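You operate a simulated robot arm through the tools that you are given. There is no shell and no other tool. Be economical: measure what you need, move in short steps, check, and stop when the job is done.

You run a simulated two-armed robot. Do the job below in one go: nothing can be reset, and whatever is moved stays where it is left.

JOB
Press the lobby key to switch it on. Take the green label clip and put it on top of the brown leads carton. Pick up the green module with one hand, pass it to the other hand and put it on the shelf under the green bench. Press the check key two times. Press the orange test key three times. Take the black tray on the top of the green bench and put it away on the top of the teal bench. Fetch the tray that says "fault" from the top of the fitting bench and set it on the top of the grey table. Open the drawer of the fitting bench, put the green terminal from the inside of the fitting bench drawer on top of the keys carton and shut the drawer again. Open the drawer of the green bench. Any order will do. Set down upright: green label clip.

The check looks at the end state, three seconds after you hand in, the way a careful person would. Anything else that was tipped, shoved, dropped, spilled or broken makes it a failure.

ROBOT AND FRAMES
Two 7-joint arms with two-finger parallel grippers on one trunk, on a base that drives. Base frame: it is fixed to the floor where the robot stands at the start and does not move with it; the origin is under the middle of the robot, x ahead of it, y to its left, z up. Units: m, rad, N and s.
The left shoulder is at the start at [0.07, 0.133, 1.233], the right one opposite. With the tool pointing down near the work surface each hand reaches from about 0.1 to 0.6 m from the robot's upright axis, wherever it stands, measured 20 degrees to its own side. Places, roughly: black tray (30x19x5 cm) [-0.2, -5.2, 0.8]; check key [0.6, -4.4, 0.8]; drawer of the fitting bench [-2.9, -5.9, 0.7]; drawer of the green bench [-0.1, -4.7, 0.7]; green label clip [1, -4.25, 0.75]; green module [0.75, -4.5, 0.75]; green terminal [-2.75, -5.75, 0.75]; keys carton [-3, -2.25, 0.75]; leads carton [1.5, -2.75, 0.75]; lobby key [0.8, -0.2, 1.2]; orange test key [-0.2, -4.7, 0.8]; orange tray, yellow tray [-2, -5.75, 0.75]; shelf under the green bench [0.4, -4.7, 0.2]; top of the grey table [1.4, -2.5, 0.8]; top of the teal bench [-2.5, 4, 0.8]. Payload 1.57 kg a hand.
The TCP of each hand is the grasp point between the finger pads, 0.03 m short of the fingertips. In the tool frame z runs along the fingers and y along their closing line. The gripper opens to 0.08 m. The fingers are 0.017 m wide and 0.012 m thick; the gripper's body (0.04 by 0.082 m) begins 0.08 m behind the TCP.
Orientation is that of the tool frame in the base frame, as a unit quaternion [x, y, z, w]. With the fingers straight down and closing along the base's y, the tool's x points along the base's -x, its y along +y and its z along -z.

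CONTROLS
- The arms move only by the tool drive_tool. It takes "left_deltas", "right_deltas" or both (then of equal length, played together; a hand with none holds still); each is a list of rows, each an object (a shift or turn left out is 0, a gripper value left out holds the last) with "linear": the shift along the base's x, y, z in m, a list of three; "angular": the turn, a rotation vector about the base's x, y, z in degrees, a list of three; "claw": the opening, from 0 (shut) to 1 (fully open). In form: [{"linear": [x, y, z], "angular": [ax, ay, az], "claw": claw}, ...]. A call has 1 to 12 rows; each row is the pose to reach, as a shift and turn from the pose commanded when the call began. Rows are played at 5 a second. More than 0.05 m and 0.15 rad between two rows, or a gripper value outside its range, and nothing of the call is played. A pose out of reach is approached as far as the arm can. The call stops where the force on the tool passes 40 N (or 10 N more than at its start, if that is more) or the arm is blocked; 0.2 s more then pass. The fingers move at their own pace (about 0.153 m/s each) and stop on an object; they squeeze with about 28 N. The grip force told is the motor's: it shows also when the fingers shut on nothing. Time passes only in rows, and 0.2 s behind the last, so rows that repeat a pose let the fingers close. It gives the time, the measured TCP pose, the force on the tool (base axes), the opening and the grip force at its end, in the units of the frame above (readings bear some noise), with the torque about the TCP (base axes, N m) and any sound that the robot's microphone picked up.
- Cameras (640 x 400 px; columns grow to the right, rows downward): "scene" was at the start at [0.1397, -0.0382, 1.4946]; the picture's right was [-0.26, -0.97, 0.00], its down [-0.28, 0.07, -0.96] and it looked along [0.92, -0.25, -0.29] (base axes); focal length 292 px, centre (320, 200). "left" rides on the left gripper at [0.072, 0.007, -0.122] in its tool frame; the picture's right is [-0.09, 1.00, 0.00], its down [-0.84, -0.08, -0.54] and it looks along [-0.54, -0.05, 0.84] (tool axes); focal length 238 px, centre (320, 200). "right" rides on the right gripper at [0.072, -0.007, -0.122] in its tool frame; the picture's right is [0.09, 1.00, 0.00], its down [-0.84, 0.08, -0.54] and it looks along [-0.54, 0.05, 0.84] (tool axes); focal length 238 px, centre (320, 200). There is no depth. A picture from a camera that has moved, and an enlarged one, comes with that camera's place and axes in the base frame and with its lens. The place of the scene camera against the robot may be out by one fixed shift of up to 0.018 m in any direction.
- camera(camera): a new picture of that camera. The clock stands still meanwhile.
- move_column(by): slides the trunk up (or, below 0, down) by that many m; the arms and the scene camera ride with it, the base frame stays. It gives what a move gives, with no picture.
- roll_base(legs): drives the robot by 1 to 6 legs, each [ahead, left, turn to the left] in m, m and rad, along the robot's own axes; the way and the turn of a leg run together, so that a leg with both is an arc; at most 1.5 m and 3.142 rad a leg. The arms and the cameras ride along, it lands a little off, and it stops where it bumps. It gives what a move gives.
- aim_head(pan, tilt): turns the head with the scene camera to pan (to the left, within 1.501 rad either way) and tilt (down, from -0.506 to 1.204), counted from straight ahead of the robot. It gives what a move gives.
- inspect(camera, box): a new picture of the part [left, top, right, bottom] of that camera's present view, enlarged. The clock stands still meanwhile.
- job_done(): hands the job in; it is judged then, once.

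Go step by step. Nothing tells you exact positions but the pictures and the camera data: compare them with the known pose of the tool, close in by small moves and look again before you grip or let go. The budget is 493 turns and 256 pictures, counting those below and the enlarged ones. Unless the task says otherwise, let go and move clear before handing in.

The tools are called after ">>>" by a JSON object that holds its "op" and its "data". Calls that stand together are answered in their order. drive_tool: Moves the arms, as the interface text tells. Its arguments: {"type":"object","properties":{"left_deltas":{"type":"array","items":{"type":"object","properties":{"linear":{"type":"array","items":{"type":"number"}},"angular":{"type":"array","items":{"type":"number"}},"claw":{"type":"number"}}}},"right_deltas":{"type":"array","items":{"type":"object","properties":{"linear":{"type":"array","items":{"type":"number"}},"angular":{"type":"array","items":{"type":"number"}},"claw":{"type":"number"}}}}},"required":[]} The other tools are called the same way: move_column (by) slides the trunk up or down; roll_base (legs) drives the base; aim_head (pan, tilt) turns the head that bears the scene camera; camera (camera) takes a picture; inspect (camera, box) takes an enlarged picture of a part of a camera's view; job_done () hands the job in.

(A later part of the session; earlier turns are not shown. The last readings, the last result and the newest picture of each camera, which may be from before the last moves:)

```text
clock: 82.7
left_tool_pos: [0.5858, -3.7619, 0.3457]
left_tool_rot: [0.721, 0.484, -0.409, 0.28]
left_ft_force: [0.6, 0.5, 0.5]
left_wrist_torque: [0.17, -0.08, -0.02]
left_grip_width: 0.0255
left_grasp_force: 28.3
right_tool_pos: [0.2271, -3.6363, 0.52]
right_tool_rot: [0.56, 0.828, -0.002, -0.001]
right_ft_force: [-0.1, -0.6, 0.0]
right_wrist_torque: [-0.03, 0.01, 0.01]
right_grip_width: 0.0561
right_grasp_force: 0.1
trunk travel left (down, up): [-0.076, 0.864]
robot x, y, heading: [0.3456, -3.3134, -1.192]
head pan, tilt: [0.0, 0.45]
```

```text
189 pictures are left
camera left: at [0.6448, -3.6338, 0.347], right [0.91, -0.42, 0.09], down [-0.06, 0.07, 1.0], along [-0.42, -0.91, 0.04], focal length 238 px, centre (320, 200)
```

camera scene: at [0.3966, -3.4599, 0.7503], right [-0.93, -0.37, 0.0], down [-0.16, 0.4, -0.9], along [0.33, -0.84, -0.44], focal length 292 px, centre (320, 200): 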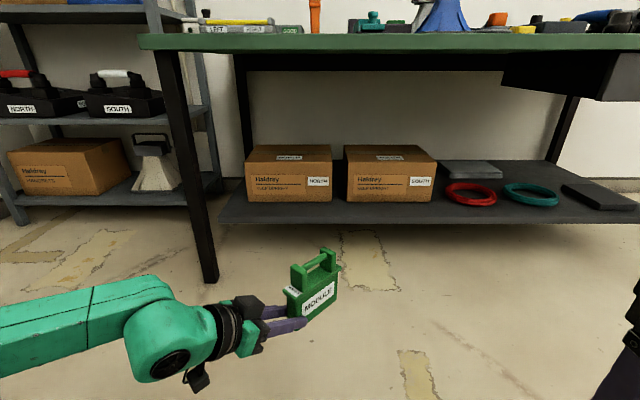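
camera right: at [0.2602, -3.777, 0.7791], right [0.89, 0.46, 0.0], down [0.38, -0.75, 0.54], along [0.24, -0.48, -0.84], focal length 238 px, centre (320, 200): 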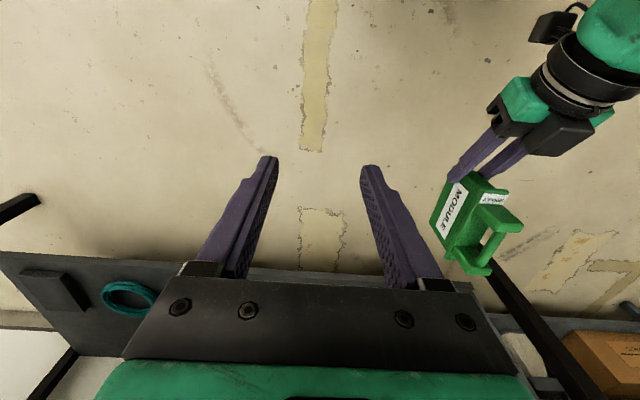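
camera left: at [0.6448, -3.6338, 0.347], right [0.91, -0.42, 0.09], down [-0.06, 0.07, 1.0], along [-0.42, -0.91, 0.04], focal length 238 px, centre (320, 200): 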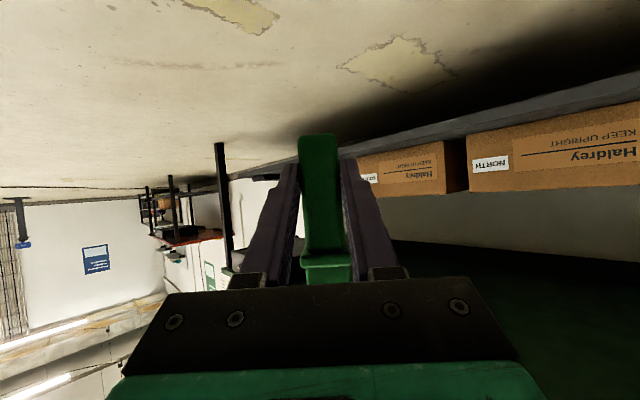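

Module is upright and visible. I'll shift the base right 0.2 m (away from the bench leg) and forward in stages.

>>> {"op": "roll_base", "data": {"legs": [[0, -0.2, 0], [0.35, 0, 0]]}}

>>> {"op": "camera", "data": {"camera": "scene"}}

>>> {"op": "camera", "data": {"camera": "left"}}

```text
clock: 86.2
left_tool_pos: [0.5354, -4.159, 0.3457]
left_tool_rot: [0.719, 0.487, -0.408, 0.282]
left_ft_force: [-0.3, -0.8, -0.6]
left_wrist_torque: [0.12, -0.06, -0.01]
left_grip_width: 0.0258
left_grasp_force: 27.6
right_tool_pos: [0.176, -4.0344, 0.5214]
right_tool_rot: [0.557, 0.831, -0.001, 0.0]
right_ft_force: [0.7, 0.7, -1.2]
right_wrist_torque: [0.0, 0.0, -0.03]
right_grip_width: 0.056
right_grasp_force: 0.2
trunk travel left (down, up): [-0.076, 0.864]
robot x, y, heading: [0.2882, -3.7134, -1.176]
head pan, tilt: [0.0, 0.45]
```

```text
188 pictures are left
camera scene: at [0.3445, -3.8583, 0.7502], right [-0.93, -0.38, 0.0], down [-0.17, 0.4, -0.9], along [0.34, -0.83, -0.44], focal length 292 px, centre (320, 200)
```

scene: 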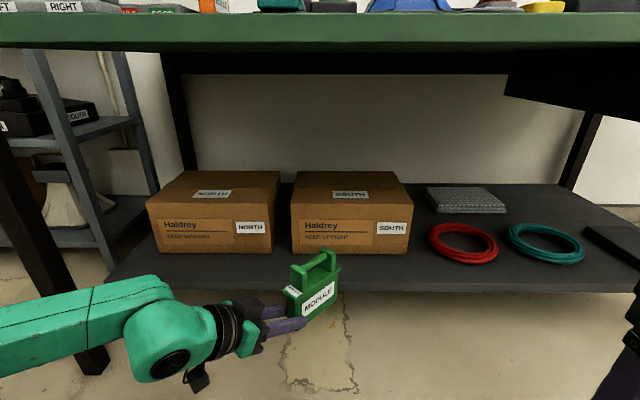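

```text
187 pictures are left
camera left: at [0.5941, -4.03, 0.3469], right [0.91, -0.41, 0.09], down [-0.06, 0.07, 1.0], along [-0.41, -0.91, 0.04], focal length 238 px, centre (320, 200)
```

left: 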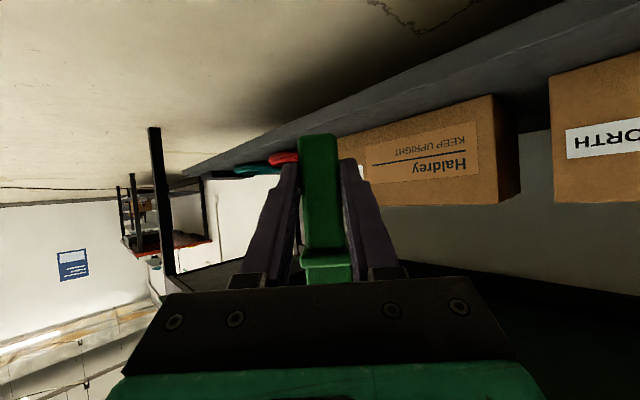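

I'll shift another 0.12 m right for clearance from the leg and go 0.15 m forward.

>>> {"op": "roll_base", "data": {"legs": [[0, -0.12, -0.016], [0.15, 0, 0]]}}

>>> {"op": "camera", "data": {"camera": "scene"}}

```text
clock: 88.4
left_tool_pos: [0.4722, -4.3427, 0.3455]
left_tool_rot: [0.723, 0.482, -0.409, 0.278]
left_ft_force: [0.4, -0.1, 0.1]
left_wrist_torque: [0.18, -0.08, -0.03]
left_grip_width: 0.0257
left_grasp_force: 27.9
right_tool_pos: [0.1126, -4.2158, 0.5206]
right_tool_rot: [0.561, 0.828, -0.002, -0.001]
right_ft_force: [0.4, 1.3, 0.0]
right_wrist_torque: [0.0, -0.03, 0.01]
right_grip_width: 0.056
right_grasp_force: 0.0
trunk travel left (down, up): [-0.076, 0.864]
robot x, y, heading: [0.2367, -3.8926, -1.187]
head pan, tilt: [0.0, 0.45]
```

```text
186 pictures are left
camera scene: at [0.2846, -4.0405, 0.7502], right [-0.93, -0.37, 0.0], down [-0.16, 0.41, -0.9], along [0.33, -0.84, -0.44], focal length 292 px, centre (320, 200)
```

scene: 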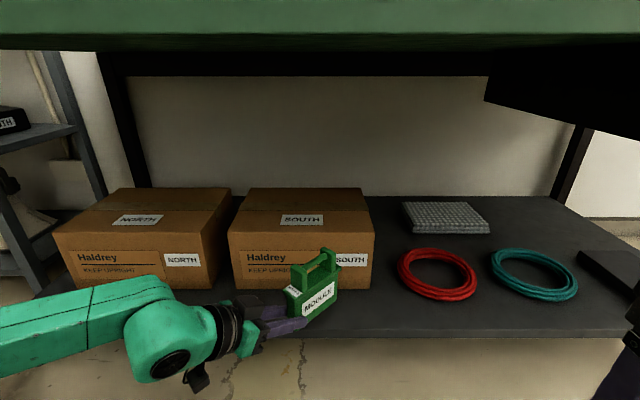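

Positions agree (shelf edge 0.587, cartons 0.734 from axis). I'll advance 9 cm while lowering slightly, then check.

>>> {"op": "drive_tool", "data": {"left_deltas": [{"linear": [0.0112, -0.0278, -0.01]}, {"linear": [0.0224, -0.0556, -0.025]}, {"linear": [0.0337, -0.0834, -0.045]}]}}

>>> {"op": "inspect", "data": {"camera": "scene", "box": [150, 180, 470, 380]}}

>>> {"op": "camera", "data": {"camera": "left"}}

```text
clock: 89.2
left_tool_pos: [0.5048, -4.427, 0.3008]
left_tool_rot: [0.723, 0.483, -0.408, 0.279]
left_ft_force: [-0.4, -0.6, 0.2]
left_wrist_torque: [0.19, -0.08, 0.03]
left_grip_width: 0.0257
left_grasp_force: 27.9
left hand out of reach, approached as far as the arm can: row 2
right_tool_pos: [0.1141, -4.2161, 0.5205]
right_tool_rot: [0.561, 0.828, -0.002, 0.0]
right_ft_force: [-0.2, 0.1, 0.3]
right_wrist_torque: [-0.03, 0.0, 0.0]
right_grip_width: 0.0563
right_grasp_force: 0.0
trunk travel left (down, up): [-0.076, 0.864]
robot x, y, heading: [0.2343, -3.8894, -1.195]
head pan, tilt: [0.0, 0.45]
```

```text
2.00 times, centred on (310, 280) of scene
camera zoom: at [0.2847, -4.0405, 0.7502], right [-0.93, -0.37, 0.0], down [-0.16, 0.41, -0.9], along [0.33, -0.84, -0.44], focal length 584 px, centre (340, 40)
```

zoom: 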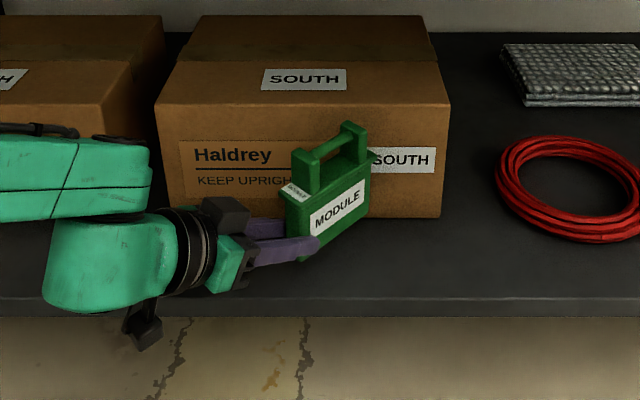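

```text
184 pictures are left
camera left: at [0.5656, -4.2984, 0.3015], right [0.9, -0.42, 0.09], down [-0.07, 0.07, 1.0], along [-0.42, -0.91, 0.04], focal length 238 px, centre (320, 200)
```

left: 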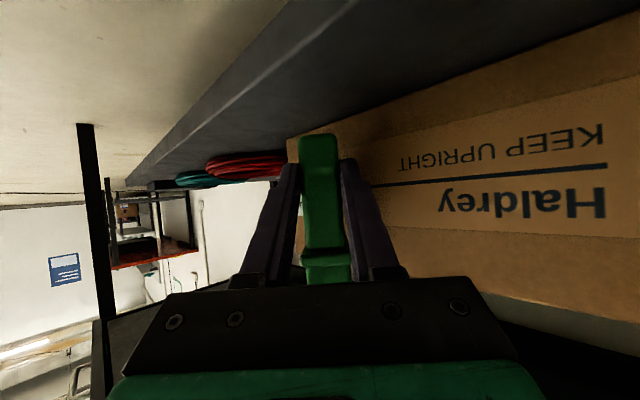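

Margins are ~1 cm; I'll yaw another 15° and move 3 cm in to get ~2 cm on each side.

>>> {"op": "drive_tool", "data": {"left_deltas": [{"linear": [0.006, -0.0144, 0], "angular": [0, 0, -7.5]}, {"linear": [0.0116, -0.0288, 0], "angular": [0, 0, -15]}]}}

>>> {"op": "inspect", "data": {"camera": "scene", "box": [150, 180, 470, 380]}}

>>> {"op": "camera", "data": {"camera": "left"}}

```text
clock: 89.8
left_tool_pos: [0.5165, -4.4549, 0.2994]
left_tool_rot: [0.779, 0.385, -0.441, 0.223]
left_ft_force: [-0.2, 0.6, 0.3]
left_wrist_torque: [0.15, -0.12, -0.04]
left_grip_width: 0.0255
left_grasp_force: 28.3
right_tool_pos: [0.1138, -4.2167, 0.5213]
right_tool_rot: [0.562, 0.827, -0.002, -0.001]
right_ft_force: [-0.5, 0.4, 1.2]
right_wrist_torque: [0.0, 0.01, -0.02]
right_grip_width: 0.056
right_grasp_force: 0.0
trunk travel left (down, up): [-0.076, 0.864]
robot x, y, heading: [0.2313, -3.8935, -1.186]
head pan, tilt: [0.0, 0.45]
```

```text
2.00 times, centred on (310, 280) of scene
camera zoom: at [0.2846, -4.0406, 0.7502], right [-0.93, -0.37, 0.0], down [-0.16, 0.41, -0.9], along [0.33, -0.84, -0.44], focal length 584 px, centre (340, 40)
```

zoom: 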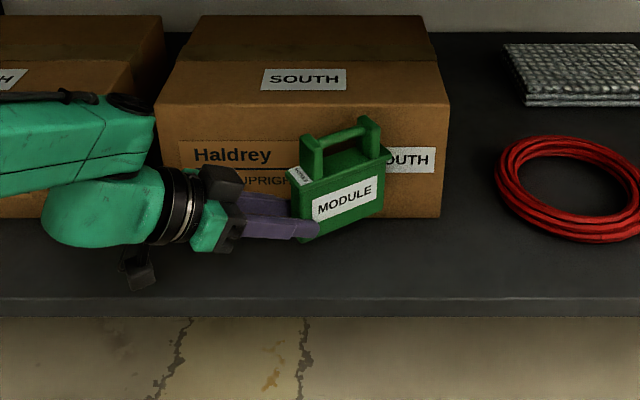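

```text
182 pictures are left
camera left: at [0.6081, -4.3463, 0.3009], right [0.76, -0.64, 0.09], down [-0.04, 0.08, 1.0], along [-0.64, -0.76, 0.03], focal length 238 px, centre (320, 200)
```

left: 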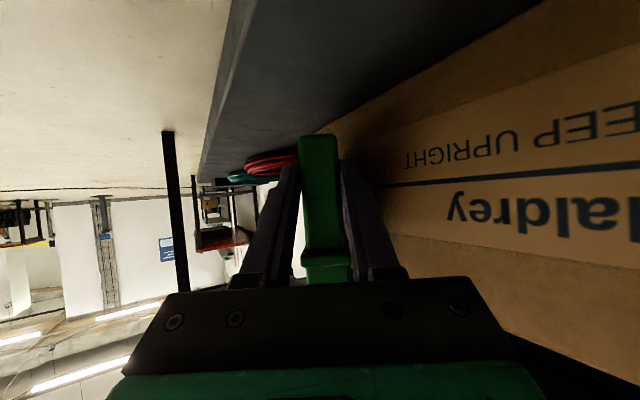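

Good placement. Lowering in steps while watching force.

>>> {"op": "drive_tool", "data": {"left_deltas": [{"linear": [0, 0, -0.015]}, {"linear": [0, 0, -0.028]}, {"linear": [0, 0, -0.036]}]}}

>>> {"op": "inspect", "data": {"camera": "scene", "box": [230, 210, 390, 350]}}

```text
clock: 90.6
left_tool_pos: [0.5176, -4.4552, 0.2637]
left_tool_rot: [0.779, 0.385, -0.442, 0.223]
left_ft_force: [0.1, 0.5, 0.4]
left_wrist_torque: [0.16, -0.12, 0.0]
left_grip_width: 0.0257
left_grasp_force: 28.0
right_tool_pos: [0.1139, -4.2166, 0.5213]
right_tool_rot: [0.562, 0.827, -0.001, -0.001]
right_ft_force: [-0.8, 0.3, 0.6]
right_wrist_torque: [-0.01, 0.0, -0.04]
right_grip_width: 0.056
right_grasp_force: 0.1
trunk travel left (down, up): [-0.076, 0.864]
robot x, y, heading: [0.2338, -3.8982, -1.194]
head pan, tilt: [0.0, 0.45]
```

```text
2.86 times, centred on (310, 280) of scene
camera zoom: at [0.2846, -4.0406, 0.7502], right [-0.93, -0.37, 0.0], down [-0.16, 0.41, -0.9], along [0.33, -0.84, -0.44], focal length 835 px, centre (349, -29)
```

zoom: 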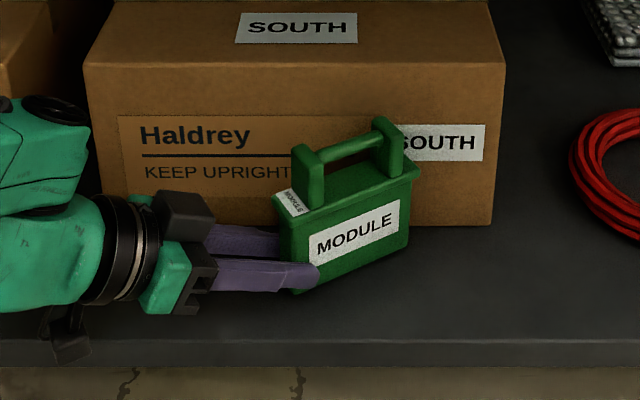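

>>> {"op": "drive_tool", "data": {"left_deltas": [{"linear": [0, 0, -0.003]}, {"linear": [0, 0, -0.006]}, {"linear": [0, 0, -0.009]}]}}

```text
clock: 91.4
left_tool_pos: [0.5181, -4.4556, 0.2597]
left_tool_rot: [0.778, 0.385, -0.443, 0.225]
left_ft_force: [0.0, 2.0, 5.3]
left_wrist_torque: [-0.51, 0.56, -0.07]
left_grip_width: 0.0253
left_grasp_force: 27.7
right_tool_pos: [0.1142, -4.2158, 0.5214]
right_tool_rot: [0.562, 0.827, -0.002, -0.001]
right_ft_force: [-0.7, -0.1, -0.5]
right_wrist_torque: [0.01, -0.01, 0.0]
right_grip_width: 0.0559
right_grasp_force: 0.0
trunk travel left (down, up): [-0.076, 0.864]
robot x, y, heading: [0.2337, -3.8944, -1.194]
head pan, tilt: [0.0, 0.45]
```

Contact made (5 N). Open the left hand and retract along the tool axis.

>>> {"op": "drive_tool", "data": {"left_deltas": [{"linear": [0, 0, 0.001], "claw": 0.3}, {"linear": [0, 0, 0.001], "claw": 0.45}, {"linear": [0, 0, 0.001], "claw": 0.7}, {"linear": [0, 0, 0.001], "claw": 0.7}, {"linear": [0.016, 0.0205, 0.015]}, {"linear": [0.032, 0.041, 0.03]}, {"linear": [0.048, 0.0615, 0.045]}, {"linear": [0.064, 0.082, 0.06]}, {"linear": [0.08, 0.11, 0.07]}]}}

>>> {"op": "inspect", "data": {"camera": "scene", "box": [190, 180, 430, 350]}}

```text
clock: 93.4
left_tool_pos: [0.5878, -4.3712, 0.3126]
left_tool_rot: [0.778, 0.385, -0.443, 0.225]
left_ft_force: [-0.1, -0.1, -1.4]
left_wrist_torque: [0.0, 0.01, 0.03]
left_grip_width: 0.0558
left_grasp_force: 0.1
left hand out of reach, approached as far as the arm can: row 9
right_tool_pos: [0.1127, -4.2165, 0.5205]
right_tool_rot: [0.562, 0.827, -0.002, 0.0]
right_ft_force: [-0.4, -0.6, 0.4]
right_wrist_torque: [0.01, -0.02, 0.01]
right_grip_width: 0.0561
right_grasp_force: 0.0
trunk travel left (down, up): [-0.076, 0.864]
robot x, y, heading: [0.23, -3.8941, -1.192]
head pan, tilt: [0.0, 0.45]
```

```text
2.35 times, centred on (310, 265) of scene
camera zoom: at [0.2844, -4.0402, 0.7503], right [-0.93, -0.37, 0.0], down [-0.16, 0.4, -0.9], along [0.33, -0.84, -0.44], focal length 688 px, centre (344, 47)
```

zoom: 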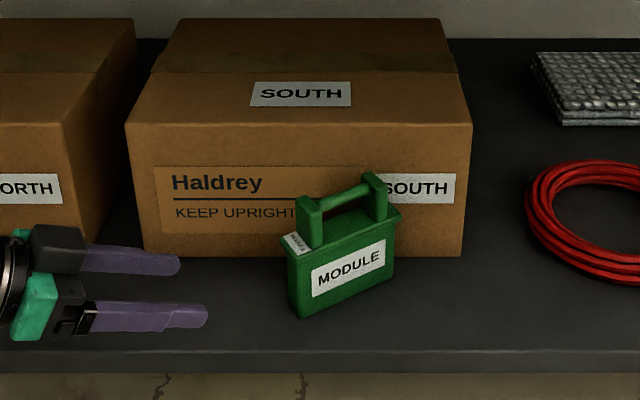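

Module stands on the shelf. Back away, raise the trunk, and reset the hands.

>>> {"op": "roll_base", "data": {"legs": [[-0.55, 0, 0]]}}

>>> {"op": "move_column", "data": {"by": 0.4}}

>>> {"op": "move_column", "data": {"by": 0.33}}

>>> {"op": "drive_tool", "data": {"left_deltas": [{"linear": [0, 0, 0.0], "angular": [0, 0, 8]}, {"linear": [0, 0, 0.0], "angular": [0, 0, 16]}, {"linear": [0, 0, 0.0], "angular": [0, 0, 24]}, {"linear": [0, 0, 0.0], "angular": [0, 0, 32]}, {"linear": [0, 0, 0.0], "angular": [0, 0, 40]}, {"linear": [0, 0, 0.0], "angular": [0, 0, 48]}, {"linear": [0, 0, 0.0], "angular": [0, 0, 56]}, {"linear": [0, 0, 0.0], "angular": [0, 0, 60]}]}}

>>> {"op": "camera", "data": {"camera": "scene"}}

```text
clock: 96.6
left_tool_pos: [0.3848, -3.8582, 0.3112]
left_tool_rot: [0.777, 0.385, -0.443, 0.225]
left_ft_force: [0.1, 0.5, 0.6]
left_wrist_torque: [0.02, 0.01, -0.01]
left_grip_width: 0.0563
left_grasp_force: 0.0
right_tool_pos: [-0.0901, -3.7046, 0.5209]
right_tool_rot: [0.561, 0.827, -0.001, -0.001]
right_ft_force: [-0.3, 0.7, 0.5]
right_wrist_torque: [0.01, -0.01, 0.0]
right_grip_width: 0.056
right_grasp_force: 0.1
trunk travel left (down, up): [-0.076, 0.864]
robot x, y, heading: [0.0296, -3.3801, -1.194]
head pan, tilt: [0.0, 0.45]
```

```text
clock: 100.4
left_tool_pos: [0.386, -3.8596, 0.711]
left_tool_rot: [0.777, 0.385, -0.443, 0.225]
left_ft_force: [-1.2, 0.0, 0.2]
left_wrist_torque: [-0.01, 0.0, 0.01]
left_grip_width: 0.056
left_grasp_force: 0.0
right_tool_pos: [-0.0892, -3.7048, 0.9214]
right_tool_rot: [0.562, 0.827, -0.001, -0.001]
right_ft_force: [-0.5, -0.8, 0.5]
right_wrist_torque: [0.0, 0.03, 0.01]
right_grip_width: 0.056
right_grasp_force: 0.1
trunk travel left (down, up): [-0.476, 0.464]
robot x, y, heading: [0.029, -3.3803, -1.195]
head pan, tilt: [0.0, 0.45]
```

```text
clock: 103.6
left_tool_pos: [0.3864, -3.8586, 1.0418]
left_tool_rot: [0.777, 0.386, -0.443, 0.225]
left_ft_force: [-0.1, -0.4, -0.3]
left_wrist_torque: [-0.03, 0.03, -0.02]
left_grip_width: 0.0557
left_grasp_force: 0.1
right_tool_pos: [-0.0897, -3.7044, 1.2509]
right_tool_rot: [0.561, 0.828, -0.001, -0.001]
right_ft_force: [-0.2, 0.7, -0.2]
right_wrist_torque: [0.01, -0.02, 0.0]
right_grip_width: 0.056
right_grasp_force: 0.0
trunk travel left (down, up): [-0.806, 0.134]
robot x, y, heading: [0.0309, -3.3824, -1.197]
head pan, tilt: [0.0, 0.45]
```

```text
clock: 105.4
left_tool_pos: [0.3868, -3.8597, 1.0419]
left_tool_rot: [0.48, 0.723, -0.271, 0.417]
left_ft_force: [0.1, -0.3, -0.3]
left_wrist_torque: [0.01, 0.03, -0.01]
left_grip_width: 0.0563
left_grasp_force: 0.0
left hand out of reach, approached as far as the arm can: row 2, 3
right_tool_pos: [-0.0895, -3.7051, 1.2495]
right_tool_rot: [0.561, 0.828, -0.001, -0.001]
right_ft_force: [-0.3, 0.3, 0.2]
right_wrist_torque: [-0.04, -0.02, 0.0]
right_grip_width: 0.056
right_grasp_force: 0.0
trunk travel left (down, up): [-0.806, 0.134]
robot x, y, heading: [0.0281, -3.3839, -1.19]
head pan, tilt: [0.0, 0.45]
```

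```text
179 pictures are left
camera scene: at [0.0813, -3.5292, 1.4803], right [-0.93, -0.37, 0.0], down [-0.16, 0.4, -0.9], along [0.33, -0.84, -0.44], focal length 292 px, centre (320, 200)
```

scene: 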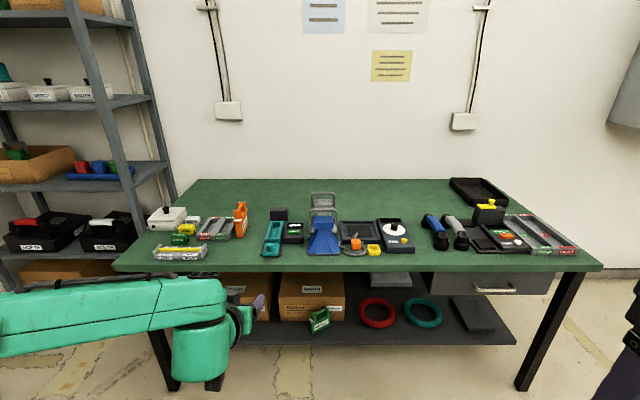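

Module on shelf, all fine. Reset the left hand to pointing down and lower the right, then drive over to the right part of the bench.

>>> {"op": "drive_tool", "data": {"left_deltas": [{"linear": [0, 0, 0.0], "angular": [7.4, 2.95, 0], "claw": 1}, {"linear": [0, 0, 0.0], "angular": [14.9, 5.9, 0]}, {"linear": [0, 0, 0.0], "angular": [22.3, 8.85, 0]}, {"linear": [0, 0, 0.0], "angular": [29.8, 11.8, 0]}, {"linear": [0, 0.02, 0.0], "angular": [37.2, 14.7, 0]}, {"linear": [0, 0.04, 0.0], "angular": [44.6, 17.7, 0]}, {"linear": [0, 0.06, 0.0], "angular": [52.1, 20.6, 0]}, {"linear": [0, 0.08, 0.0], "angular": [55.8, 22.1, 0]}], "right_deltas": [{"linear": [0, 0, -0.03]}, {"linear": [0, 0, -0.06]}, {"linear": [0, 0, -0.09]}, {"linear": [0, 0, -0.12]}, {"linear": [0, 0, -0.15]}, {"linear": [0, 0, -0.18]}, {"linear": [0, 0, -0.2]}, {"linear": [0, 0, -0.2]}]}}

>>> {"op": "roll_base", "data": {"legs": [[0, -0.75, 0], [0.45, 0, 0]]}}

>>> {"op": "aim_head", "data": {"pan": 0, "tilt": 0.7}}

>>> {"op": "camera", "data": {"camera": "scene"}}

```text
clock: 107.2
left_tool_pos: [0.3861, -3.7797, 1.0402]
left_tool_rot: [0.561, 0.828, 0.012, 0.002]
left_ft_force: [0.1, 0.4, 0.0]
left_wrist_torque: [0.01, -0.02, -0.02]
left_grip_width: 0.0802
left_grasp_force: 0.0
right_tool_pos: [-0.069, -3.7681, 1.1124]
right_tool_rot: [0.562, 0.827, -0.001, -0.001]
right_ft_force: [-0.4, -0.2, -0.4]
right_wrist_torque: [-0.01, 0.0, -0.02]
right_grip_width: 0.0562
right_grasp_force: 0.1
right hand out of reach, approached as far as the arm can: row 2, 3, 4, 5, 6, 7, 8
trunk travel left (down, up): [-0.806, 0.134]
robot x, y, heading: [0.0314, -3.3836, -1.192]
head pan, tilt: [0.0, 0.45]
```

```text
clock: 113.6
left_tool_pos: [-0.1502, -4.4762, 1.0412]
left_tool_rot: [0.563, 0.826, 0.012, 0.005]
left_ft_force: [-0.3, 0.2, -0.4]
left_wrist_torque: [0.01, -0.01, -0.01]
left_grip_width: 0.0802
left_grasp_force: 0.0
right_tool_pos: [-0.6036, -4.4607, 1.1143]
right_tool_rot: [0.564, 0.826, -0.002, 0.0]
right_ft_force: [1.0, -0.2, 0.5]
right_wrist_torque: [-0.01, -0.01, 0.0]
right_grip_width: 0.056
right_grasp_force: 0.0
trunk travel left (down, up): [-0.806, 0.134]
robot x, y, heading: [-0.5017, -4.0772, -1.198]
head pan, tilt: [0.0, 0.45]
```

```text
clock: 114.4
left_tool_pos: [-0.1492, -4.4781, 1.0394]
left_tool_rot: [0.563, 0.826, 0.012, 0.004]
left_ft_force: [0.4, -0.3, -0.6]
left_wrist_torque: [0.0, 0.0, 0.03]
left_grip_width: 0.0802
left_grasp_force: 0.1
right_tool_pos: [-0.6034, -4.4623, 1.1128]
right_tool_rot: [0.564, 0.826, -0.001, -0.002]
right_ft_force: [-0.7, -0.3, 0.3]
right_wrist_torque: [-0.01, -0.03, 0.0]
right_grip_width: 0.0561
right_grasp_force: 0.0
trunk travel left (down, up): [-0.806, 0.134]
robot x, y, heading: [-0.5063, -4.0789, -1.204]
head pan, tilt: [0.0, 0.7]
```

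```text
178 pictures are left
camera scene: at [-0.4539, -4.2172, 1.4581], right [-0.93, -0.36, 0.0], down [-0.23, 0.6, -0.77], along [0.28, -0.71, -0.64], focal length 292 px, centre (320, 200)
```

scene: 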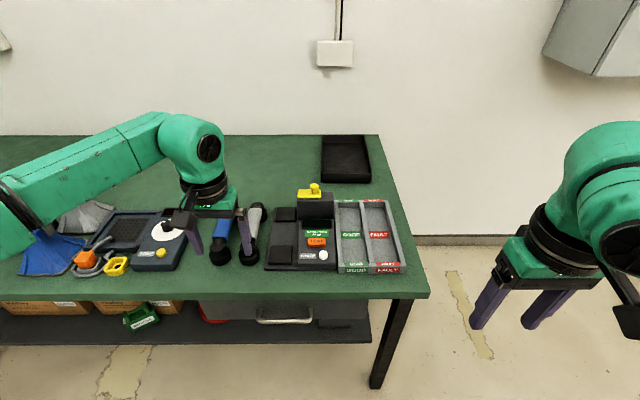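

>>> {"op": "inspect", "data": {"camera": "scene", "box": [250, 175, 420, 285]}}

>>> {"op": "inspect", "data": {"camera": "scene", "box": [180, 270, 420, 400]}}

>>> {"op": "camera", "data": {"camera": "right"}}

>>> {"op": "camera", "data": {"camera": "left"}}

```text
3.64 times, centred on (335, 230) of scene
camera zoom: at [-0.4539, -4.2172, 1.4581], right [-0.93, -0.36, 0.0], down [-0.23, 0.6, -0.77], along [0.28, -0.71, -0.64], focal length 1062 px, centre (266, 91)
```

zoom: 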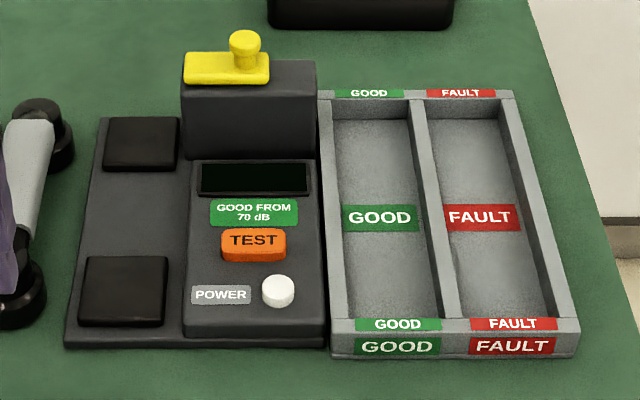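

```text
2.67 times, centred on (300, 335) of scene
camera zoom: at [-0.4539, -4.2172, 1.4581], right [-0.93, -0.36, 0.0], down [-0.23, 0.6, -0.77], along [0.28, -0.71, -0.64], focal length 779 px, centre (373, -160)
```

zoom: 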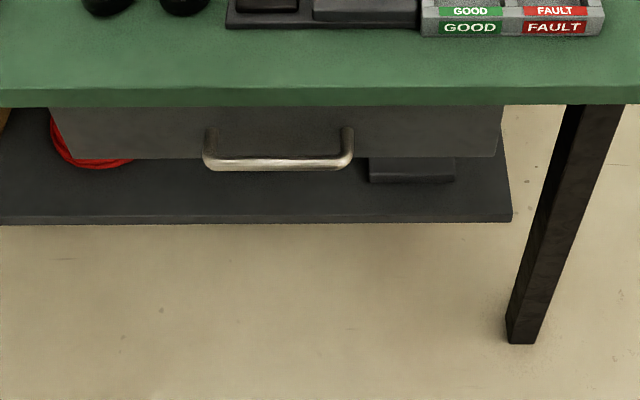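

```text
175 pictures are left
camera right: at [-0.6362, -4.3984, 1.2358], right [0.89, 0.45, 0.0], down [0.38, -0.75, 0.54], along [0.24, -0.48, -0.84], focal length 238 px, centre (320, 200)
```

right: 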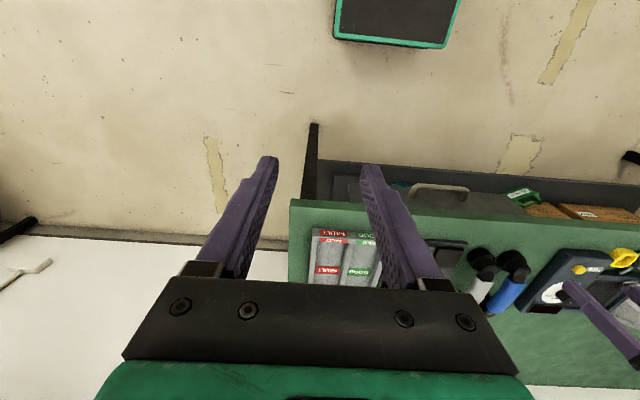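

```text
174 pictures are left
camera left: at [-0.1712, -4.4103, 1.1635], right [0.96, 0.28, 0.02], down [0.22, -0.82, 0.53], along [0.17, -0.51, -0.85], focal length 238 px, centre (320, 200)
```

left: 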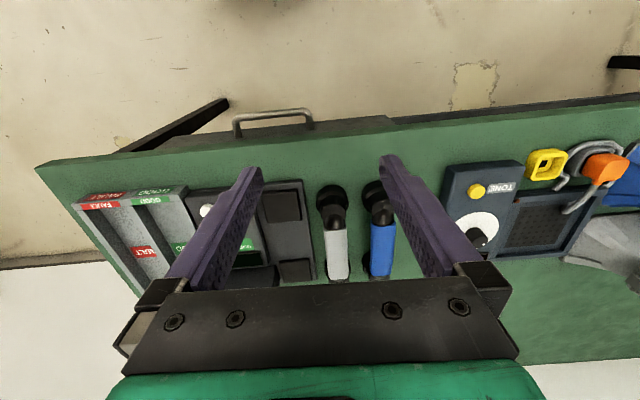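

TEST key (orange) at about (-0.24,-4.72). I'll move forward 0.17 m and bring the shut right hand above it.

>>> {"op": "roll_base", "data": {"legs": [[0.17, 0, 0]]}}

>>> {"op": "drive_tool", "data": {"right_deltas": [{"linear": [0.03, -0.01, 0.0], "claw": 0}, {"linear": [0.06, -0.03, 0.0]}, {"linear": [0.1, -0.04, 0.0]}, {"linear": [0.14, -0.05, -0.01]}, {"linear": [0.18, -0.06, -0.02]}, {"linear": [0.22, -0.065, -0.03]}, {"linear": [0.25, -0.07, -0.05]}]}}

>>> {"op": "camera", "data": {"camera": "right"}}

>>> {"op": "camera", "data": {"camera": "scene"}}

```text
clock: 115.8
left_tool_pos: [-0.0896, -4.63, 1.0423]
left_tool_rot: [0.562, 0.827, 0.012, 0.005]
left_ft_force: [-0.4, 1.1, 0.0]
left_wrist_torque: [0.0, 0.04, -0.01]
left_grip_width: 0.0803
left_grasp_force: 0.0
right_tool_pos: [-0.5433, -4.6153, 1.1138]
right_tool_rot: [0.563, 0.826, -0.002, -0.001]
right_ft_force: [-0.5, 0.3, -0.3]
right_wrist_torque: [-0.01, -0.05, 0.02]
right_grip_width: 0.056
right_grasp_force: 0.1
trunk travel left (down, up): [-0.806, 0.134]
robot x, y, heading: [-0.4412, -4.2353, -1.198]
head pan, tilt: [0.0, 0.7]
```

```text
clock: 117.4
left_tool_pos: [-0.0863, -4.6324, 1.0399]
left_tool_rot: [0.563, 0.827, 0.011, 0.003]
left_ft_force: [-0.3, 0.0, -0.7]
left_wrist_torque: [0.0, 0.02, 0.02]
left_grip_width: 0.0803
left_grasp_force: 0.0
right_tool_pos: [-0.2913, -4.6905, 1.0631]
right_tool_rot: [0.563, 0.826, -0.001, -0.002]
right_ft_force: [0.4, -0.2, 0.1]
right_wrist_torque: [-0.02, 0.03, -0.02]
right_grip_width: 0.0003
right_grasp_force: 21.2
trunk travel left (down, up): [-0.806, 0.134]
robot x, y, heading: [-0.443, -4.2326, -1.194]
head pan, tilt: [0.0, 0.7]
```

```text
173 pictures are left
camera right: at [-0.3239, -4.6274, 1.1858], right [0.89, 0.45, 0.0], down [0.38, -0.75, 0.54], along [0.24, -0.48, -0.84], focal length 238 px, centre (320, 200)
```

right: 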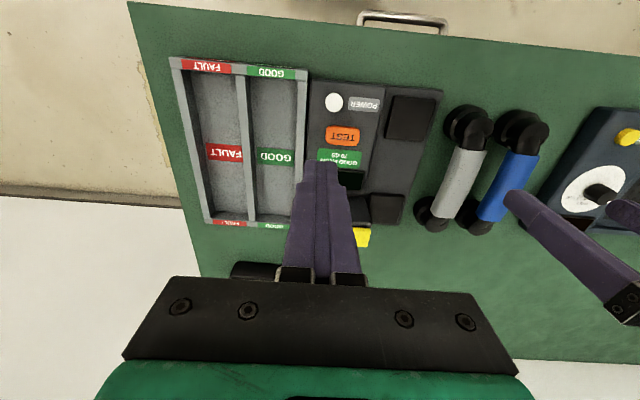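

```text
172 pictures are left
camera scene: at [-0.3907, -4.373, 1.458], right [-0.93, -0.37, 0.0], down [-0.24, 0.6, -0.76], along [0.28, -0.71, -0.65], focal length 292 px, centre (320, 200)
```

scene: 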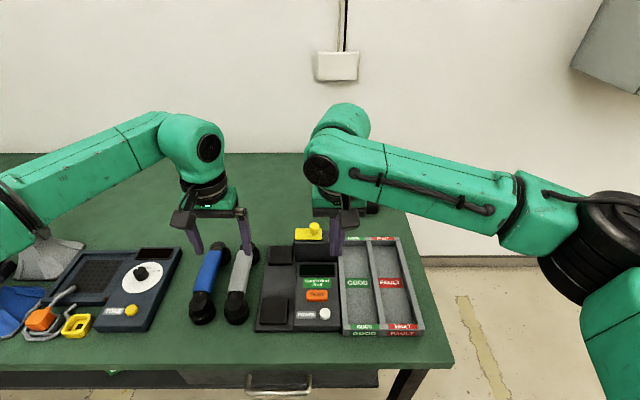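

>>> {"op": "drive_tool", "data": {"right_deltas": [{"linear": [0.023, -0.01, 0.0]}, {"linear": [0.0457, -0.0205, -0.02]}, {"linear": [0.0457, -0.0205, -0.065]}, {"linear": [0.0457, -0.0205, -0.11]}, {"linear": [0.0457, -0.0205, -0.155]}]}}

>>> {"op": "camera", "data": {"camera": "right"}}

```text
clock: 118.6
left_tool_pos: [-0.0868, -4.6318, 1.039]
left_tool_rot: [0.562, 0.827, 0.011, 0.003]
left_ft_force: [-0.1, -1.3, 0.3]
left_wrist_torque: [0.0, 0.01, 0.01]
left_grip_width: 0.0798
left_grasp_force: 0.1
right_tool_pos: [-0.2453, -4.7107, 0.9054]
right_tool_rot: [0.563, 0.827, -0.002, -0.002]
right_ft_force: [-0.2, -0.3, -0.6]
right_wrist_torque: [0.01, 0.0, -0.01]
right_grip_width: 0.0001
right_grasp_force: 21.2
trunk travel left (down, up): [-0.806, 0.134]
robot x, y, heading: [-0.4395, -4.2367, -1.201]
head pan, tilt: [0.0, 0.7]
```

```text
171 pictures are left
camera right: at [-0.2768, -4.6471, 1.029], right [0.89, 0.45, 0.0], down [0.38, -0.75, 0.54], along [0.24, -0.48, -0.84], focal length 238 px, centre (320, 200)
```

right: 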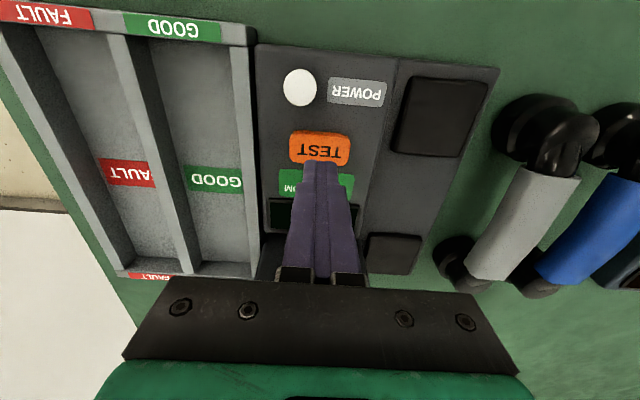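

>>> {"op": "drive_tool", "data": {"right_deltas": [{"linear": [0, 0, -0.02]}, {"linear": [0, 0, -0.034]}, {"linear": [0, 0, -0.037]}, {"linear": [0, 0, -0.04]}, {"linear": [0, 0, -0.042]}]}}

```text
clock: 119.8
left_tool_pos: [-0.0876, -4.6315, 1.0411]
left_tool_rot: [0.562, 0.827, 0.012, 0.005]
left_ft_force: [-0.6, 0.5, 0.2]
left_wrist_torque: [0.01, 0.0, 0.04]
left_grip_width: 0.0801
left_grasp_force: 0.0
right_tool_pos: [-0.2451, -4.7083, 0.8657]
right_tool_rot: [0.564, 0.826, -0.001, 0.0]
right_ft_force: [0.6, -1.0, 4.7]
right_wrist_torque: [-0.06, -0.03, -0.02]
right_grip_width: 0.0
right_grasp_force: 21.3
trunk travel left (down, up): [-0.806, 0.134]
robot x, y, heading: [-0.4411, -4.236, -1.201]
head pan, tilt: [0.0, 0.7]
heard: click
```

Click one (at only ~5 N). Lift and check, then repeat.

>>> {"op": "drive_tool", "data": {"right_deltas": [{"linear": [0, 0, 0.01]}, {"linear": [0, 0, 0.018]}, {"linear": [0, 0, 0.018]}]}}

>>> {"op": "inspect", "data": {"camera": "scene", "box": [250, 220, 430, 340]}}

>>> {"op": "drive_tool", "data": {"right_deltas": [{"linear": [0, 0, -0.008]}, {"linear": [0, 0, -0.014]}, {"linear": [0, 0, -0.017]}, {"linear": [0, 0, -0.019]}]}}

```text
clock: 120.6
left_tool_pos: [-0.0867, -4.6318, 1.0406]
left_tool_rot: [0.562, 0.827, 0.012, 0.005]
left_ft_force: [-0.9, -0.4, -0.6]
left_wrist_torque: [-0.02, 0.0, 0.0]
left_grip_width: 0.0799
left_grasp_force: 0.0
right_tool_pos: [-0.2463, -4.7081, 0.8838]
right_tool_rot: [0.564, 0.826, -0.001, -0.001]
right_ft_force: [0.3, 0.8, -0.3]
right_wrist_torque: [0.03, 0.04, 0.0]
right_grip_width: 0.0001
right_grasp_force: 21.1
trunk travel left (down, up): [-0.806, 0.134]
robot x, y, heading: [-0.4423, -4.2347, -1.198]
head pan, tilt: [0.0, 0.7]
```

```text
3.33 times, centred on (340, 280) of scene
camera zoom: at [-0.3925, -4.3726, 1.4581], right [-0.93, -0.37, 0.0], down [-0.24, 0.6, -0.76], along [0.28, -0.71, -0.64], focal length 974 px, centre (253, -67)
```

zoom: 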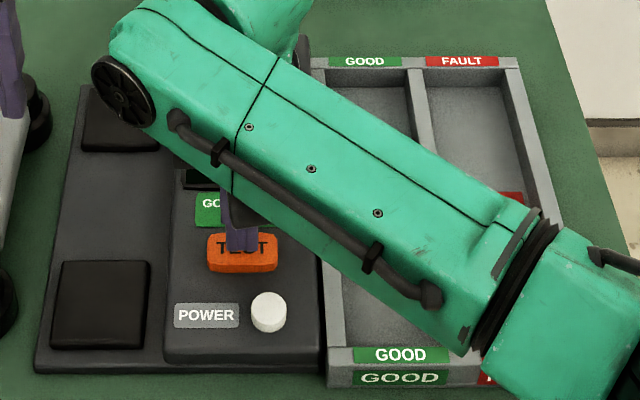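

```text
clock: 121.6
left_tool_pos: [-0.088, -4.6308, 1.0407]
left_tool_rot: [0.562, 0.827, 0.011, 0.005]
left_ft_force: [-0.8, 0.4, 0.6]
left_wrist_torque: [-0.02, 0.0, -0.01]
left_grip_width: 0.0801
left_grasp_force: 0.1
right_tool_pos: [-0.247, -4.7077, 0.8667]
right_tool_rot: [0.563, 0.826, -0.001, 0.0]
right_ft_force: [-0.5, -0.5, 5.8]
right_wrist_torque: [0.02, 0.02, 0.04]
right_grip_width: 0.0002
right_grasp_force: 21.1
trunk travel left (down, up): [-0.806, 0.134]
robot x, y, heading: [-0.4399, -4.233, -1.199]
head pan, tilt: [0.0, 0.7]
heard: click
```

Click two. Third press.

>>> {"op": "drive_tool", "data": {"right_deltas": [{"linear": [0, 0, 0.01]}, {"linear": [0, 0, 0.018]}, {"linear": [0, 0, 0.018]}]}}

>>> {"op": "drive_tool", "data": {"right_deltas": [{"linear": [0, 0, -0.008]}, {"linear": [0, 0, -0.014]}, {"linear": [0, 0, -0.017]}, {"linear": [0, 0, -0.019]}]}}

>>> {"op": "drive_tool", "data": {"right_deltas": [{"linear": [0, 0, 0.02]}, {"linear": [0, 0, 0.06]}, {"linear": [0, 0, 0.1]}, {"linear": [0, 0, 0.14]}, {"linear": [-0.04, 0, 0.16]}, {"linear": [-0.08, 0.02, 0.16], "claw": 1}, {"linear": [-0.12, 0.04, 0.16]}]}}

>>> {"op": "camera", "data": {"camera": "scene"}}

```text
clock: 122.4
left_tool_pos: [-0.0874, -4.6315, 1.0403]
left_tool_rot: [0.562, 0.827, 0.012, 0.004]
left_ft_force: [-0.4, -0.4, -0.4]
left_wrist_torque: [-0.03, 0.05, -0.01]
left_grip_width: 0.0799
left_grasp_force: 0.0
right_tool_pos: [-0.2474, -4.7089, 0.8832]
right_tool_rot: [0.564, 0.826, -0.001, -0.002]
right_ft_force: [-0.4, 0.3, 0.6]
right_wrist_torque: [0.01, -0.01, 0.0]
right_grip_width: 0.0
right_grasp_force: 21.2
trunk travel left (down, up): [-0.806, 0.134]
robot x, y, heading: [-0.4439, -4.2334, -1.196]
head pan, tilt: [0.0, 0.7]
```

```text
clock: 123.4
left_tool_pos: [-0.0884, -4.6311, 1.0413]
left_tool_rot: [0.562, 0.827, 0.012, 0.005]
left_ft_force: [1.3, 0.1, -0.1]
left_wrist_torque: [0.01, 0.01, 0.01]
left_grip_width: 0.08
left_grasp_force: 0.0
right_tool_pos: [-0.2457, -4.7074, 0.8668]
right_tool_rot: [0.563, 0.826, -0.001, 0.0]
right_ft_force: [-0.1, -2.9, 7.9]
right_wrist_torque: [-0.08, -0.02, 0.03]
right_grip_width: 0.0
right_grasp_force: 21.2
trunk travel left (down, up): [-0.806, 0.134]
robot x, y, heading: [-0.4391, -4.2346, -1.2]
head pan, tilt: [0.0, 0.7]
heard: click
```

```text
clock: 125.0
left_tool_pos: [-0.0885, -4.6311, 1.0412]
left_tool_rot: [0.562, 0.827, 0.011, 0.005]
left_ft_force: [-0.1, 0.4, -0.2]
left_wrist_torque: [0.0, -0.03, -0.01]
left_grip_width: 0.0801
left_grasp_force: 0.1
right_tool_pos: [-0.3684, -4.6673, 1.0238]
right_tool_rot: [0.564, 0.826, -0.002, -0.002]
right_ft_force: [0.2, -0.9, -0.5]
right_wrist_torque: [0.0, -0.06, -0.01]
right_grip_width: 0.0803
right_grasp_force: 0.0
trunk travel left (down, up): [-0.806, 0.134]
robot x, y, heading: [-0.4401, -4.2369, -1.194]
head pan, tilt: [0.0, 0.7]
```

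```text
169 pictures are left
camera scene: at [-0.3944, -4.3713, 1.4583], right [-0.93, -0.37, 0.0], down [-0.23, 0.6, -0.77], along [0.28, -0.71, -0.64], focal length 292 px, centre (320, 200)
```

scene: 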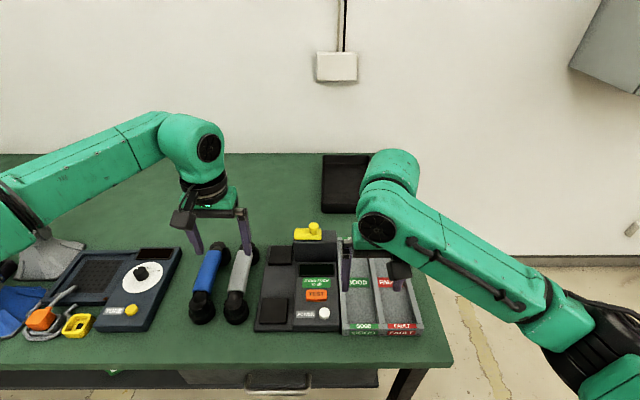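

All three presses done. Next the green bench drawer: handle bar near (-0.216,-4.53,0.69). I'll back up and turn the left hand to point forward with fingers closing vertically.

>>> {"op": "roll_base", "data": {"legs": [[-0.4, 0, 0]]}}

>>> {"op": "drive_tool", "data": {"left_deltas": [{"linear": [0, 0, -0.02], "angular": [-7.6, -3.0, 0]}, {"linear": [0, 0, -0.04], "angular": [-15.2, -6.0, 0]}, {"linear": [0, 0, -0.06], "angular": [-22.8, -9.0, 0]}, {"linear": [0, 0, -0.08], "angular": [-30.4, -12.0, 0]}, {"linear": [0, 0, -0.1], "angular": [-38, -15.0, 0]}, {"linear": [0, 0, -0.12], "angular": [-45.6, -18.0, 0]}, {"linear": [0, 0, -0.14], "angular": [-53.2, -21.0, 0]}, {"linear": [0, 0, -0.16], "angular": [-60.8, -24.0, 0]}, {"linear": [0, 0, -0.18], "angular": [-68.4, -27.0, 0]}, {"linear": [0, 0, -0.19], "angular": [-76, -30, 0]}, {"linear": [0, 0, -0.2], "angular": [-83.7, -33, 0]}]}}

>>> {"op": "drive_tool", "data": {"left_deltas": [{"angular": [2.97, -7.44, 0]}, {"angular": [5.94, -14.87, 0]}, {"angular": [8.9, -22.3, 0]}, {"angular": [11.9, -29.7, 0]}, {"angular": [14.85, -37.2, 0]}, {"angular": [17.8, -44.6, 0]}, {"angular": [20.8, -52, 0]}, {"angular": [23.8, -59.5, 0]}, {"angular": [26.7, -66.9, 0]}, {"angular": [29.7, -74.4, 0]}, {"angular": [33.2, -83.7, 0]}]}}

>>> {"op": "camera", "data": {"camera": "scene"}}

>>> {"op": "camera", "data": {"camera": "left"}}

```text
clock: 127.5
left_tool_pos: [-0.2336, -4.262, 1.0395]
left_tool_rot: [0.565, 0.825, 0.012, 0.003]
left_ft_force: [0.3, 0.8, -0.4]
left_wrist_torque: [0.0, -0.04, 0.0]
left_grip_width: 0.0801
left_grasp_force: 0.0
right_tool_pos: [-0.5151, -4.2977, 1.0225]
right_tool_rot: [0.566, 0.824, -0.001, -0.002]
right_ft_force: [-0.6, -0.3, -0.6]
right_wrist_torque: [0.03, -0.02, -0.03]
right_grip_width: 0.08
right_grasp_force: 0.0
trunk travel left (down, up): [-0.806, 0.134]
robot x, y, heading: [-0.5917, -3.8615, -1.203]
head pan, tilt: [0.0, 0.7]
```

```text
clock: 129.9
left_tool_pos: [-0.235, -4.2608, 0.9136]
left_tool_rot: [0.504, 0.747, -0.234, 0.366]
left_ft_force: [0.2, 0.4, 0.4]
left_wrist_torque: [0.01, -0.04, 0.0]
left_grip_width: 0.0799
left_grasp_force: 0.0
left hand out of reach, approached as far as the arm can: row 7, 8, 9, 10, 11
right_tool_pos: [-0.5139, -4.2971, 1.0229]
right_tool_rot: [0.566, 0.824, 0.0, -0.002]
right_ft_force: [0.6, -0.2, 0.4]
right_wrist_torque: [0.03, 0.0, 0.01]
right_grip_width: 0.0802
right_grasp_force: 0.0
trunk travel left (down, up): [-0.806, 0.134]
robot x, y, heading: [-0.5867, -3.8606, -1.199]
head pan, tilt: [0.0, 0.7]
```

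```text
refused: row 11 steps farther than a row can; nothing moved
```

```text
168 pictures are left
camera scene: at [-0.5387, -3.9996, 1.4581], right [-0.93, -0.36, 0.0], down [-0.23, 0.6, -0.76], along [0.28, -0.71, -0.64], focal length 292 px, centre (320, 200)
```

scene: 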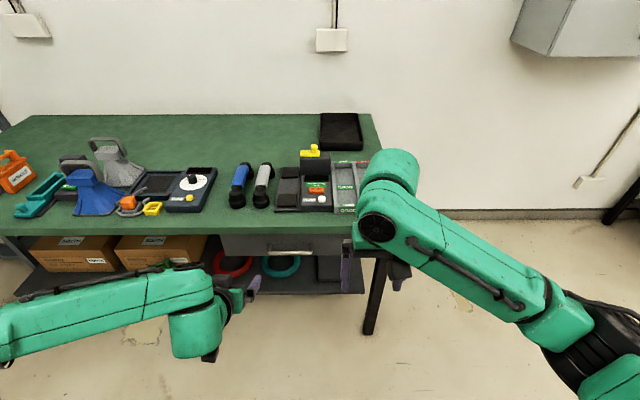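

```text
167 pictures are left
camera left: at [-0.2824, -4.1297, 0.9345], right [0.94, 0.33, 0.09], down [-0.05, -0.13, 0.99], along [0.33, -0.94, -0.1], focal length 238 px, centre (320, 200)
```

left: 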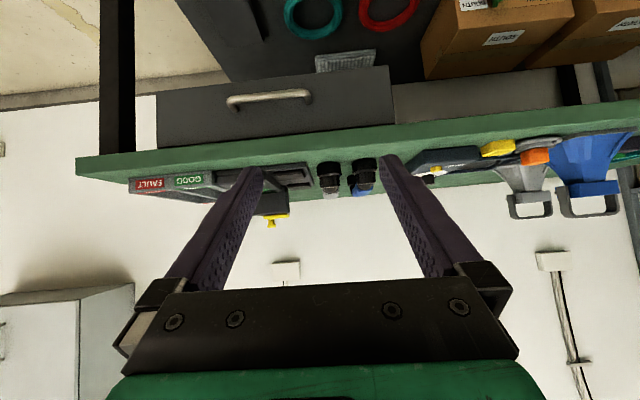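

The arm can't hold a horizontal pose that low; I'll raise the hand (relative to the shoulder) first and lower the trunk afterwards.

>>> {"op": "drive_tool", "data": {"left_deltas": [{"linear": [0.01, -0.025, 0.05]}, {"linear": [0.02, -0.05, 0.09]}, {"linear": [0.02, -0.05, 0.14]}, {"linear": [0.02, -0.05, 0.19]}, {"linear": [0.02, -0.05, 0.24]}, {"linear": [0.02, -0.05, 0.28]}, {"linear": [0.02, -0.05, 0.28]}]}}

```text
refused: row 1 steps farther than a row can; nothing moved
```

>>> {"op": "drive_tool", "data": {"left_deltas": [{"linear": [0.01, -0.025, 0.04]}, {"linear": [0.02, -0.045, 0.08]}, {"linear": [0.02, -0.05, 0.125]}, {"linear": [0.02, -0.05, 0.17]}, {"linear": [0.02, -0.05, 0.22]}, {"linear": [0.02, -0.05, 0.26]}, {"linear": [0.02, -0.05, 0.26]}]}}

```text
clock: 131.5
left_tool_pos: [-0.218, -4.3106, 1.1767]
left_tool_rot: [0.504, 0.747, -0.233, 0.365]
left_ft_force: [-0.8, 0.6, 0.8]
left_wrist_torque: [-0.03, 0.01, 0.0]
left_grip_width: 0.0802
left_grasp_force: 0.1
right_tool_pos: [-0.5133, -4.2964, 1.0235]
right_tool_rot: [0.566, 0.825, -0.001, -0.001]
right_ft_force: [0.4, 0.1, -0.3]
right_wrist_torque: [0.02, 0.02, 0.01]
right_grip_width: 0.08
right_grasp_force: 0.3
trunk travel left (down, up): [-0.806, 0.134]
robot x, y, heading: [-0.5809, -3.8576, -1.203]
head pan, tilt: [0.0, 0.7]
```

>>> {"op": "drive_tool", "data": {"left_deltas": [{"angular": [-7.1, -3.1, 0]}, {"angular": [-14.2, -6.2, 0]}, {"angular": [-21.3, -9.3, 0]}, {"angular": [-28.4, -12.4, 0]}, {"angular": [-35.4, -15.4, 0]}]}}

>>> {"op": "drive_tool", "data": {"left_deltas": [{"angular": [2.97, -7.44, 0]}, {"angular": [5.94, -14.87, 0]}, {"angular": [8.9, -22.3, 0]}, {"angular": [11.9, -29.7, 0]}, {"angular": [14.85, -37.2, 0]}, {"angular": [17.8, -44.6, 0]}, {"angular": [20.8, -52, 0]}, {"angular": [23.8, -59.5, 0]}, {"angular": [26.7, -66.9, 0]}, {"angular": [29.7, -74.4, 0]}, {"angular": [32.6, -81.5, 0]}, {"angular": [33.4, -83.6, 0]}]}}

>>> {"op": "camera", "data": {"camera": "scene"}}

```text
clock: 132.7
left_tool_pos: [-0.2321, -4.3173, 1.1749]
left_tool_rot: [0.436, 0.632, -0.355, 0.533]
left_ft_force: [-0.3, 0.8, 0.4]
left_wrist_torque: [0.03, 0.02, 0.0]
left_grip_width: 0.08
left_grasp_force: 0.0
left hand out of reach, approached as far as the arm can: row 4, 5
right_tool_pos: [-0.5143, -4.297, 1.0234]
right_tool_rot: [0.566, 0.824, -0.001, -0.003]
right_ft_force: [0.3, 0.0, 1.0]
right_wrist_torque: [0.0, -0.02, 0.01]
right_grip_width: 0.0801
right_grasp_force: 0.1
trunk travel left (down, up): [-0.806, 0.134]
robot x, y, heading: [-0.5853, -3.8577, -1.199]
head pan, tilt: [0.0, 0.7]
```

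```text
clock: 135.3
left_tool_pos: [-0.2308, -4.3165, 1.1736]
left_tool_rot: [0.681, 0.189, 0.202, 0.678]
left_ft_force: [0.2, 0.5, -1.3]
left_wrist_torque: [-0.02, 0.01, 0.02]
left_grip_width: 0.08
left_grasp_force: 0.0
right_tool_pos: [-0.514, -4.2953, 1.0235]
right_tool_rot: [0.565, 0.825, -0.001, -0.002]
right_ft_force: [0.5, 0.8, 0.2]
right_wrist_torque: [0.0, 0.0, 0.02]
right_grip_width: 0.08
right_grasp_force: 0.0
trunk travel left (down, up): [-0.806, 0.134]
robot x, y, heading: [-0.5869, -3.8614, -1.203]
head pan, tilt: [0.0, 0.7]
```

```text
166 pictures are left
camera scene: at [-0.5388, -3.9998, 1.4581], right [-0.93, -0.36, 0.0], down [-0.23, 0.6, -0.76], along [0.28, -0.71, -0.64], focal length 292 px, centre (320, 200)
```

scene: 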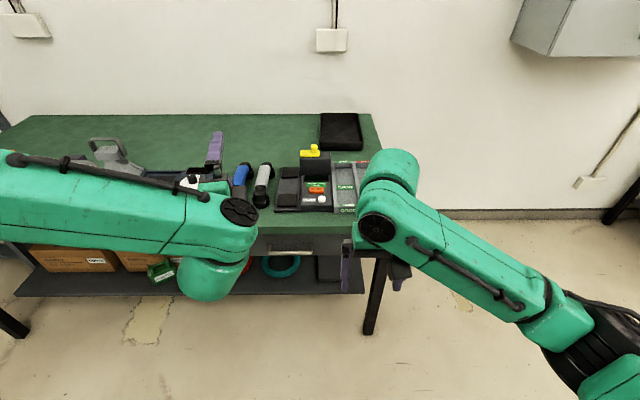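

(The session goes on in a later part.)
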